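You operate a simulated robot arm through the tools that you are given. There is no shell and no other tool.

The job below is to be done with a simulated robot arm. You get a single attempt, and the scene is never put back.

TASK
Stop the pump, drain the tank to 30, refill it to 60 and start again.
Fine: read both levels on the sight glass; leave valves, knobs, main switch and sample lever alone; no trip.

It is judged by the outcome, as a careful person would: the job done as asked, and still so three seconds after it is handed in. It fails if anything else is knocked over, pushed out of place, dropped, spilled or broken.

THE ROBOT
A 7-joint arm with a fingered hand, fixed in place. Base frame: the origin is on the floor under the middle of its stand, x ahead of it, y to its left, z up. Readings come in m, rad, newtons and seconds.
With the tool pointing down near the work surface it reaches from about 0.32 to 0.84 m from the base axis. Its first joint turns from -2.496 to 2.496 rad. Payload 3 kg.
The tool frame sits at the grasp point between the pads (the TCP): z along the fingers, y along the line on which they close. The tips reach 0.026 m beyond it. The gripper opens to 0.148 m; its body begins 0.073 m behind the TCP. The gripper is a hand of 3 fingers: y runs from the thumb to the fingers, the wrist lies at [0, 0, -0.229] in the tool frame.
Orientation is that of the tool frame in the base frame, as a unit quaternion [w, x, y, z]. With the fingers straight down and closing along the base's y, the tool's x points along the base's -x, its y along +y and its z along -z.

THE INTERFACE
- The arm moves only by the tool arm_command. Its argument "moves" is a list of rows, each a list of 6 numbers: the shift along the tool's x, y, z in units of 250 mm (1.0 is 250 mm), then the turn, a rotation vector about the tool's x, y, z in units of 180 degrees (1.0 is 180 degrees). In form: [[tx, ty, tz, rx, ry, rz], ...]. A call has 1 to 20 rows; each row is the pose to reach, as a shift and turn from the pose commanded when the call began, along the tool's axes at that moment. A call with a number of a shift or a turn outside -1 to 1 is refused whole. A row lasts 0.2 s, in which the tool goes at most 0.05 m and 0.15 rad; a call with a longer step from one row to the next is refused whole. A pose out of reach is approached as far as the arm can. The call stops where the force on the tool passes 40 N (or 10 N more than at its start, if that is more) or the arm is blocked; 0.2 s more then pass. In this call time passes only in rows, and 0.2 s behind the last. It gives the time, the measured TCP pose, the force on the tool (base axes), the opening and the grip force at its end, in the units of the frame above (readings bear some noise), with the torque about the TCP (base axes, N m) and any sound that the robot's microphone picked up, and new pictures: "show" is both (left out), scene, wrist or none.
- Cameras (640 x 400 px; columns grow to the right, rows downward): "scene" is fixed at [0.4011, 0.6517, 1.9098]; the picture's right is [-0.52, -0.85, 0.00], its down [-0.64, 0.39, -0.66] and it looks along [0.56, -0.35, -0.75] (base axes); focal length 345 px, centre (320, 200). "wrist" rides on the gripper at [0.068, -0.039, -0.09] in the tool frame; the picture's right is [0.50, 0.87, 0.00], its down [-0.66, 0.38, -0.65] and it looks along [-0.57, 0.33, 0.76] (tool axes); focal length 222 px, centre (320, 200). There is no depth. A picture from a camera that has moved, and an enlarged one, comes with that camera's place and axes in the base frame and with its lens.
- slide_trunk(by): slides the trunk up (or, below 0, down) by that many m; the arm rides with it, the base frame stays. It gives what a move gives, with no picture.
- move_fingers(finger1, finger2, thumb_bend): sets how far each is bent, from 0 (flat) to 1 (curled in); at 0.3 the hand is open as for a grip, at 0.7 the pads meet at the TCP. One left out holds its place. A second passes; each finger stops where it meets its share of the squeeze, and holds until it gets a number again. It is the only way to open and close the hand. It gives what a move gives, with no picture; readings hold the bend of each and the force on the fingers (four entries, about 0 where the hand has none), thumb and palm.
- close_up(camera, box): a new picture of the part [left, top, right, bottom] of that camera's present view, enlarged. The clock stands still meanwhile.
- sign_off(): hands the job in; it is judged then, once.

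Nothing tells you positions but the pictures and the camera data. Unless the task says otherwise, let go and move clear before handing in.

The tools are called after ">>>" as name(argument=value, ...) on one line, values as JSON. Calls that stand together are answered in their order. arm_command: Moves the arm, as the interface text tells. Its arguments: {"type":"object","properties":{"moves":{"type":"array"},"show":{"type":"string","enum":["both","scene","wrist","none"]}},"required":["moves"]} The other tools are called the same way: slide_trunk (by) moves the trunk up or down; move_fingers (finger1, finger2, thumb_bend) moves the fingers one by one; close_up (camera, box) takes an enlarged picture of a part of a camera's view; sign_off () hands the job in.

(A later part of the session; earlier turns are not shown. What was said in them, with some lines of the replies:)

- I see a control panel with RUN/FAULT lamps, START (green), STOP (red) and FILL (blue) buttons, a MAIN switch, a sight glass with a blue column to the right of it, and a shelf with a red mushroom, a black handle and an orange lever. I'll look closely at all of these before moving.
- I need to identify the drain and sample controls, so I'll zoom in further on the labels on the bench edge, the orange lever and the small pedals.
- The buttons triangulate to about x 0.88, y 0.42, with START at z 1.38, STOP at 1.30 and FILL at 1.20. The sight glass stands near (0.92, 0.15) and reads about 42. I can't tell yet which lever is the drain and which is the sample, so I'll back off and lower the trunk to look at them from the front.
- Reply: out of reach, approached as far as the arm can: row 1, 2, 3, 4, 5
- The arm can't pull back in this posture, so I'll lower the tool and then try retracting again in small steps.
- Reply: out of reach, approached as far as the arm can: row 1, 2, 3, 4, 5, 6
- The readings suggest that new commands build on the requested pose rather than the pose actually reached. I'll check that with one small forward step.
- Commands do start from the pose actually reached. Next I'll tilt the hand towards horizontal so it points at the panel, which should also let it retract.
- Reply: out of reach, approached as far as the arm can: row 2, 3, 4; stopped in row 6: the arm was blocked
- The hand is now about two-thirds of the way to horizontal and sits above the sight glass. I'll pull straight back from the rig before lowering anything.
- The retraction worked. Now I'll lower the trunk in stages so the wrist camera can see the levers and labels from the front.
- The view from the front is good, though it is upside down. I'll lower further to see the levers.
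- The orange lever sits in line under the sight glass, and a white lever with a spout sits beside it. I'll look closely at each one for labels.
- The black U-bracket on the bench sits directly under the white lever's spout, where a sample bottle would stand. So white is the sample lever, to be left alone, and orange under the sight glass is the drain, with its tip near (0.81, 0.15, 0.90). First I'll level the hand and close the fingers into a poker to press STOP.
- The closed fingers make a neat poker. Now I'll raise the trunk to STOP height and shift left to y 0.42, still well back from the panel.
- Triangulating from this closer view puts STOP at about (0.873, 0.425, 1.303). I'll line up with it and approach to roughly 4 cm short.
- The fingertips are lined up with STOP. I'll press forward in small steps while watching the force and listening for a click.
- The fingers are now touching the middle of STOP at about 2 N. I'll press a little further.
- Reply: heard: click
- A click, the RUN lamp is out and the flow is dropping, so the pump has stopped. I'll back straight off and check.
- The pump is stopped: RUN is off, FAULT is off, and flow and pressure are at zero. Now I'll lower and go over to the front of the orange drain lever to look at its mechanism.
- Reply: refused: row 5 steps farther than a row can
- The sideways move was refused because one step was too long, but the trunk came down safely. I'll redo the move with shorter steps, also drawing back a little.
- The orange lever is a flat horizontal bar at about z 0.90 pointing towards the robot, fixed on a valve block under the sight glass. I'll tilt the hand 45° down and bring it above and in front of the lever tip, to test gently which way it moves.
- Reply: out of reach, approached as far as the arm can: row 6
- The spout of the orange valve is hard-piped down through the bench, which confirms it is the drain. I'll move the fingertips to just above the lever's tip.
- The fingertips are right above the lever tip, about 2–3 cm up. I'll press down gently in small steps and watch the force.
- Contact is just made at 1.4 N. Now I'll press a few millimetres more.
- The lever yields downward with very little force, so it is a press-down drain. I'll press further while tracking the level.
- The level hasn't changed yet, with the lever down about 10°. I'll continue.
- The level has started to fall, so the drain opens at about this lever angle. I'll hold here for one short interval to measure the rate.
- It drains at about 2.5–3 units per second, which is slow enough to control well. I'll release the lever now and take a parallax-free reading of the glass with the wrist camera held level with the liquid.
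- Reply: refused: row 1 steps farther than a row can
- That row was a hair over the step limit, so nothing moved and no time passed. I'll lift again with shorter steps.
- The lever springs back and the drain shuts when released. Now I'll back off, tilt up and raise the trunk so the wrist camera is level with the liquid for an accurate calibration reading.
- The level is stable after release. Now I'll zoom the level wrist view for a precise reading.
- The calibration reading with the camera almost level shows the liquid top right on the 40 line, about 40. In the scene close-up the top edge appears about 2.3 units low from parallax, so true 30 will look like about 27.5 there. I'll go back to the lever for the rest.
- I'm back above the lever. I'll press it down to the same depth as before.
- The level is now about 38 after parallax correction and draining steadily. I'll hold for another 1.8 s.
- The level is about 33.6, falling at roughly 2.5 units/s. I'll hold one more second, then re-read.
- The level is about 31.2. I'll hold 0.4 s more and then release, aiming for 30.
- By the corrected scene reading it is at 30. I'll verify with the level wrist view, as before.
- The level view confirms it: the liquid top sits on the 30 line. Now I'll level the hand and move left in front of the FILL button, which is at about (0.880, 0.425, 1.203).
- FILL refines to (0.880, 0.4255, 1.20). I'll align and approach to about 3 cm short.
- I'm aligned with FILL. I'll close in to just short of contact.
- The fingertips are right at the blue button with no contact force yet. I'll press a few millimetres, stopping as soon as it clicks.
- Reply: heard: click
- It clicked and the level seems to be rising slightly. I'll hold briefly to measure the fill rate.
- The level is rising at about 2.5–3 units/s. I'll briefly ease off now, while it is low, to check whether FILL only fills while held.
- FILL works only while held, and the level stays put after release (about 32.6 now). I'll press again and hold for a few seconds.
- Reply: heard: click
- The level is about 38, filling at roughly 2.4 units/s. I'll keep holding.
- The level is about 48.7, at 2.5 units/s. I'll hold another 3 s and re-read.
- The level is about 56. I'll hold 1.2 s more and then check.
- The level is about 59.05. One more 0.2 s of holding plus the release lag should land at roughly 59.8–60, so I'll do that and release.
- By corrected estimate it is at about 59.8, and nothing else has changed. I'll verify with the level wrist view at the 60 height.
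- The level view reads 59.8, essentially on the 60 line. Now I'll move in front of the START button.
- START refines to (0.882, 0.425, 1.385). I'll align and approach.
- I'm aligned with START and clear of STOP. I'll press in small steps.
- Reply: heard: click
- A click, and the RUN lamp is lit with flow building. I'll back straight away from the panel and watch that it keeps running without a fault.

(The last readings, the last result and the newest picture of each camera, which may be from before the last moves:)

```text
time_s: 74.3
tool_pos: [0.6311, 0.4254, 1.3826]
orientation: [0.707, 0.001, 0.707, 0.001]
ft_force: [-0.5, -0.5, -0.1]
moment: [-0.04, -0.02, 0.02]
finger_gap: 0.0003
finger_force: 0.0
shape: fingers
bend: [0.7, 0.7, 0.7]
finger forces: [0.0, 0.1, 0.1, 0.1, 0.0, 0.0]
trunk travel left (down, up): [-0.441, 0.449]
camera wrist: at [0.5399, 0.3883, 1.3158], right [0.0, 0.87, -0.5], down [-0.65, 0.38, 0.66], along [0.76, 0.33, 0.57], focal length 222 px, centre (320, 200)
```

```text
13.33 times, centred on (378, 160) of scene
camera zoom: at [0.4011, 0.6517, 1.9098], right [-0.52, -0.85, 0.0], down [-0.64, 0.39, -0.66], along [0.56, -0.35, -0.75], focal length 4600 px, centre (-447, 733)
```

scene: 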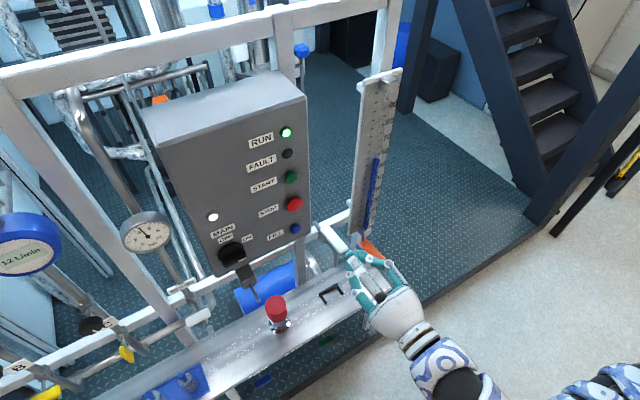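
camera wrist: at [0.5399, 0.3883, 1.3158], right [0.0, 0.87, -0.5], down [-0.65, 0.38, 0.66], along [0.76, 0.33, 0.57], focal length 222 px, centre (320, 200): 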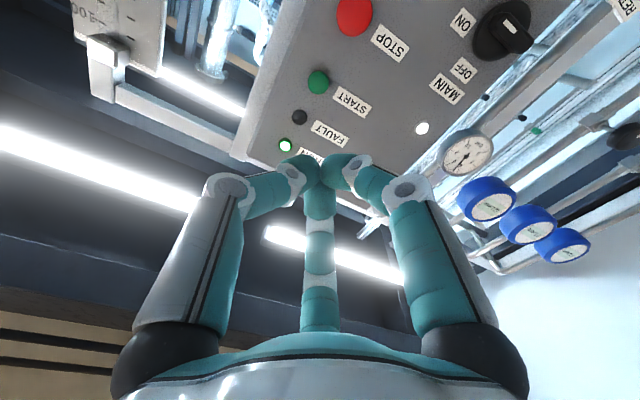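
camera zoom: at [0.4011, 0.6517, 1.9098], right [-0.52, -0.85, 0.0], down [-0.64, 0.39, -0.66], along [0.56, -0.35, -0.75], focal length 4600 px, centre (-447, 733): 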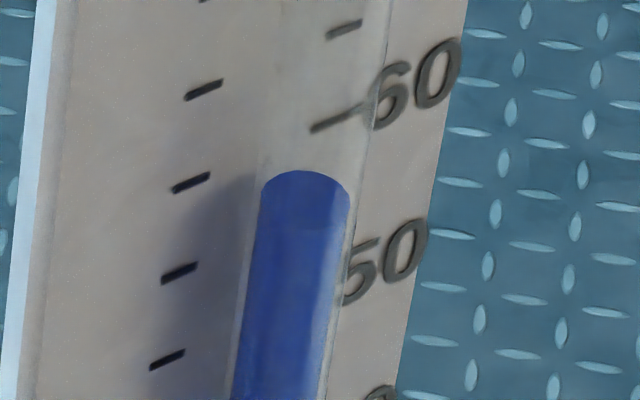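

The pump is running, the level is holding at about 60 and there is no fault. I'll wait a few seconds with the hand clear to confirm it stays that way.

>>> arm_command(moves=[[0, 0, -0.05, 0, 0, 0], [0, 0, -0.1, 0, 0, 0], [0, 0, -0.1, 0, 0, 0], [0, 0, -0.1, 0, 0, 0], [0, 0, -0.1, 0, 0, 0], [0, 0, -0.1, 0, 0, 0], [0, 0, -0.1, 0, 0, 0], [0, 0, -0.1, 0, 0, 0], [0, 0, -0.1, 0, 0, 0], [0, 0, -0.1, 0, 0, 0], [0, 0, -0.1, 0, 0, 0], [0, 0, -0.1, 0, 0, 0], [0, 0, -0.1, 0, 0, 0], [0, 0, -0.1, 0, 0, 0], [0, 0, -0.1, 0, 0, 0], [0, 0, -0.1, 0, 0, 0], [0, 0, -0.1, 0, 0, 0], [0, 0, -0.1, 0, 0, 0], [0, 0, -0.1, 0, 0, 0], [0, 0, -0.1, 0, 0, 0]], show="scene")

>>> close_up(camera="scene", box=[230, 110, 410, 280])

>>> close_up(camera="scene", box=[0, 180, 230, 400])

>>> close_up(camera="scene", box=[360, 145, 395, 175])

```text
time_s: 78.5
tool_pos: [0.6031, 0.4279, 1.3846]
orientation: [0.707, -0.001, 0.707, 0.0]
ft_force: [0.0, -0.8, -0.7]
moment: [0.02, 0.01, 0.02]
finger_gap: 0.0002
finger_force: 0.1
shape: fingers
bend: [0.7, 0.7, 0.7]
finger forces: [0.0, 0.0, 0.0, 0.0, 0.0, 0.0]
trunk travel left (down, up): [-0.441, 0.449]
```

scene: 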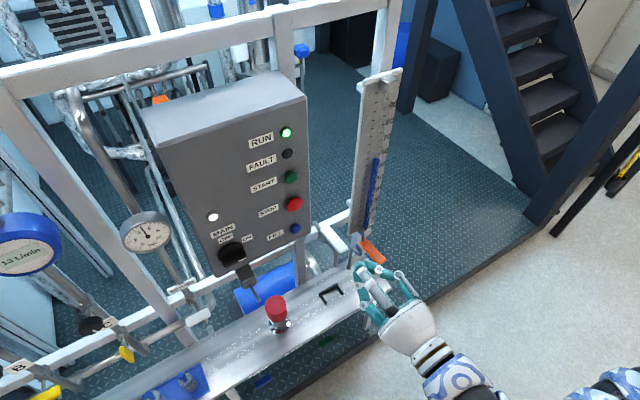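

```text
2.35 times, centred on (320, 195) of scene
camera zoom: at [0.4011, 0.6517, 1.9098], right [-0.52, -0.85, 0.0], down [-0.64, 0.39, -0.66], along [0.56, -0.35, -0.75], focal length 812 px, centre (320, 212)
```

zoom: 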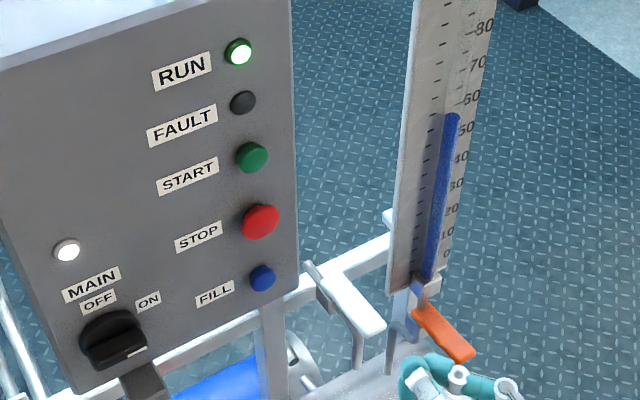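

```text
1.82 times, centred on (115, 290) of scene
camera zoom: at [0.4011, 0.6517, 1.9098], right [-0.52, -0.85, 0.0], down [-0.64, 0.39, -0.66], along [0.56, -0.35, -0.75], focal length 627 px, centre (693, 36)
```

zoom: 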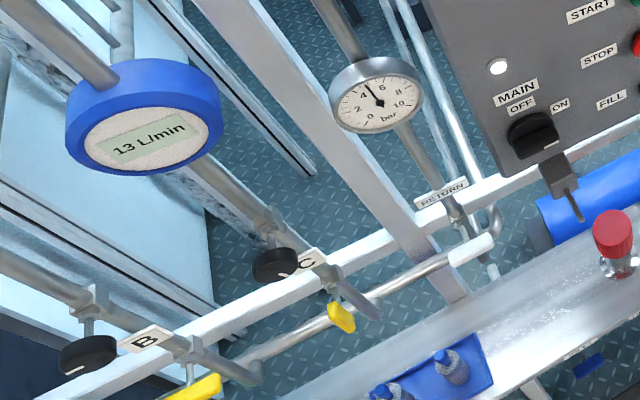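

```text
13.33 times, centred on (378, 160) of scene
camera zoom: at [0.4011, 0.6517, 1.9098], right [-0.52, -0.85, 0.0], down [-0.64, 0.39, -0.66], along [0.56, -0.35, -0.75], focal length 4600 px, centre (-447, 733)
```

zoom: 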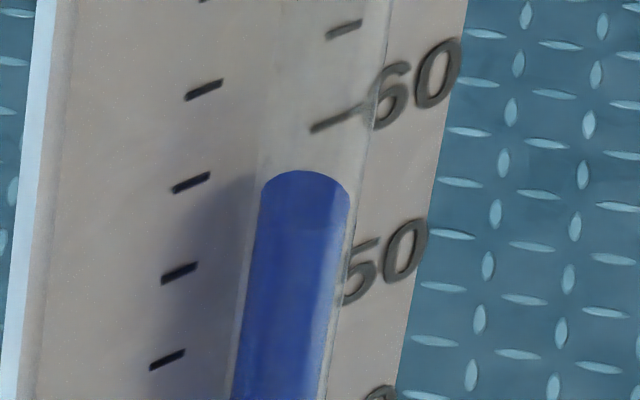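

The pump has run steadily for over 5 s: RUN is lit, FAULT is dark, flow is back to 13 L/min and pressure is back where it was. The sight glass still reads about 60. The drain lever is back at rest, the valves, knobs, main switch and sample lever were not touched, and the hand is clear, so I'm handing the job in.

>>> sign_off()

```text
The job is handed in.
```

The pump was stopped, the tank drained to 30 and refilled to 60, and the pump restarted. I've handed the job in.

- **Levels:** I read both on the sight glass with the wrist camera level with the liquid. It showed about 29.9 after draining and 59.8 after refilling.
- **Draining and refilling:** None of the levers is labelled. I took the orange lever under the sight glass as the drain, since its pipe runs down to the bench. The white lever above the bottle bracket I took as the sample lever. Pressing the orange lever lowered the level, and holding FILL raised it. Both stopped when I let go.
- **Restart:** START lit the RUN lamp, and FAULT never came on. Flow went back to 13 L/min and pressure to its earlier value. Everything held steady for about 5 seconds before I handed in.
- **Left alone:** I did not touch the valves, knobs, main switch or white lever, and nothing was knocked or spilled. The drain lever is back at rest and the hand is clear of the rig.
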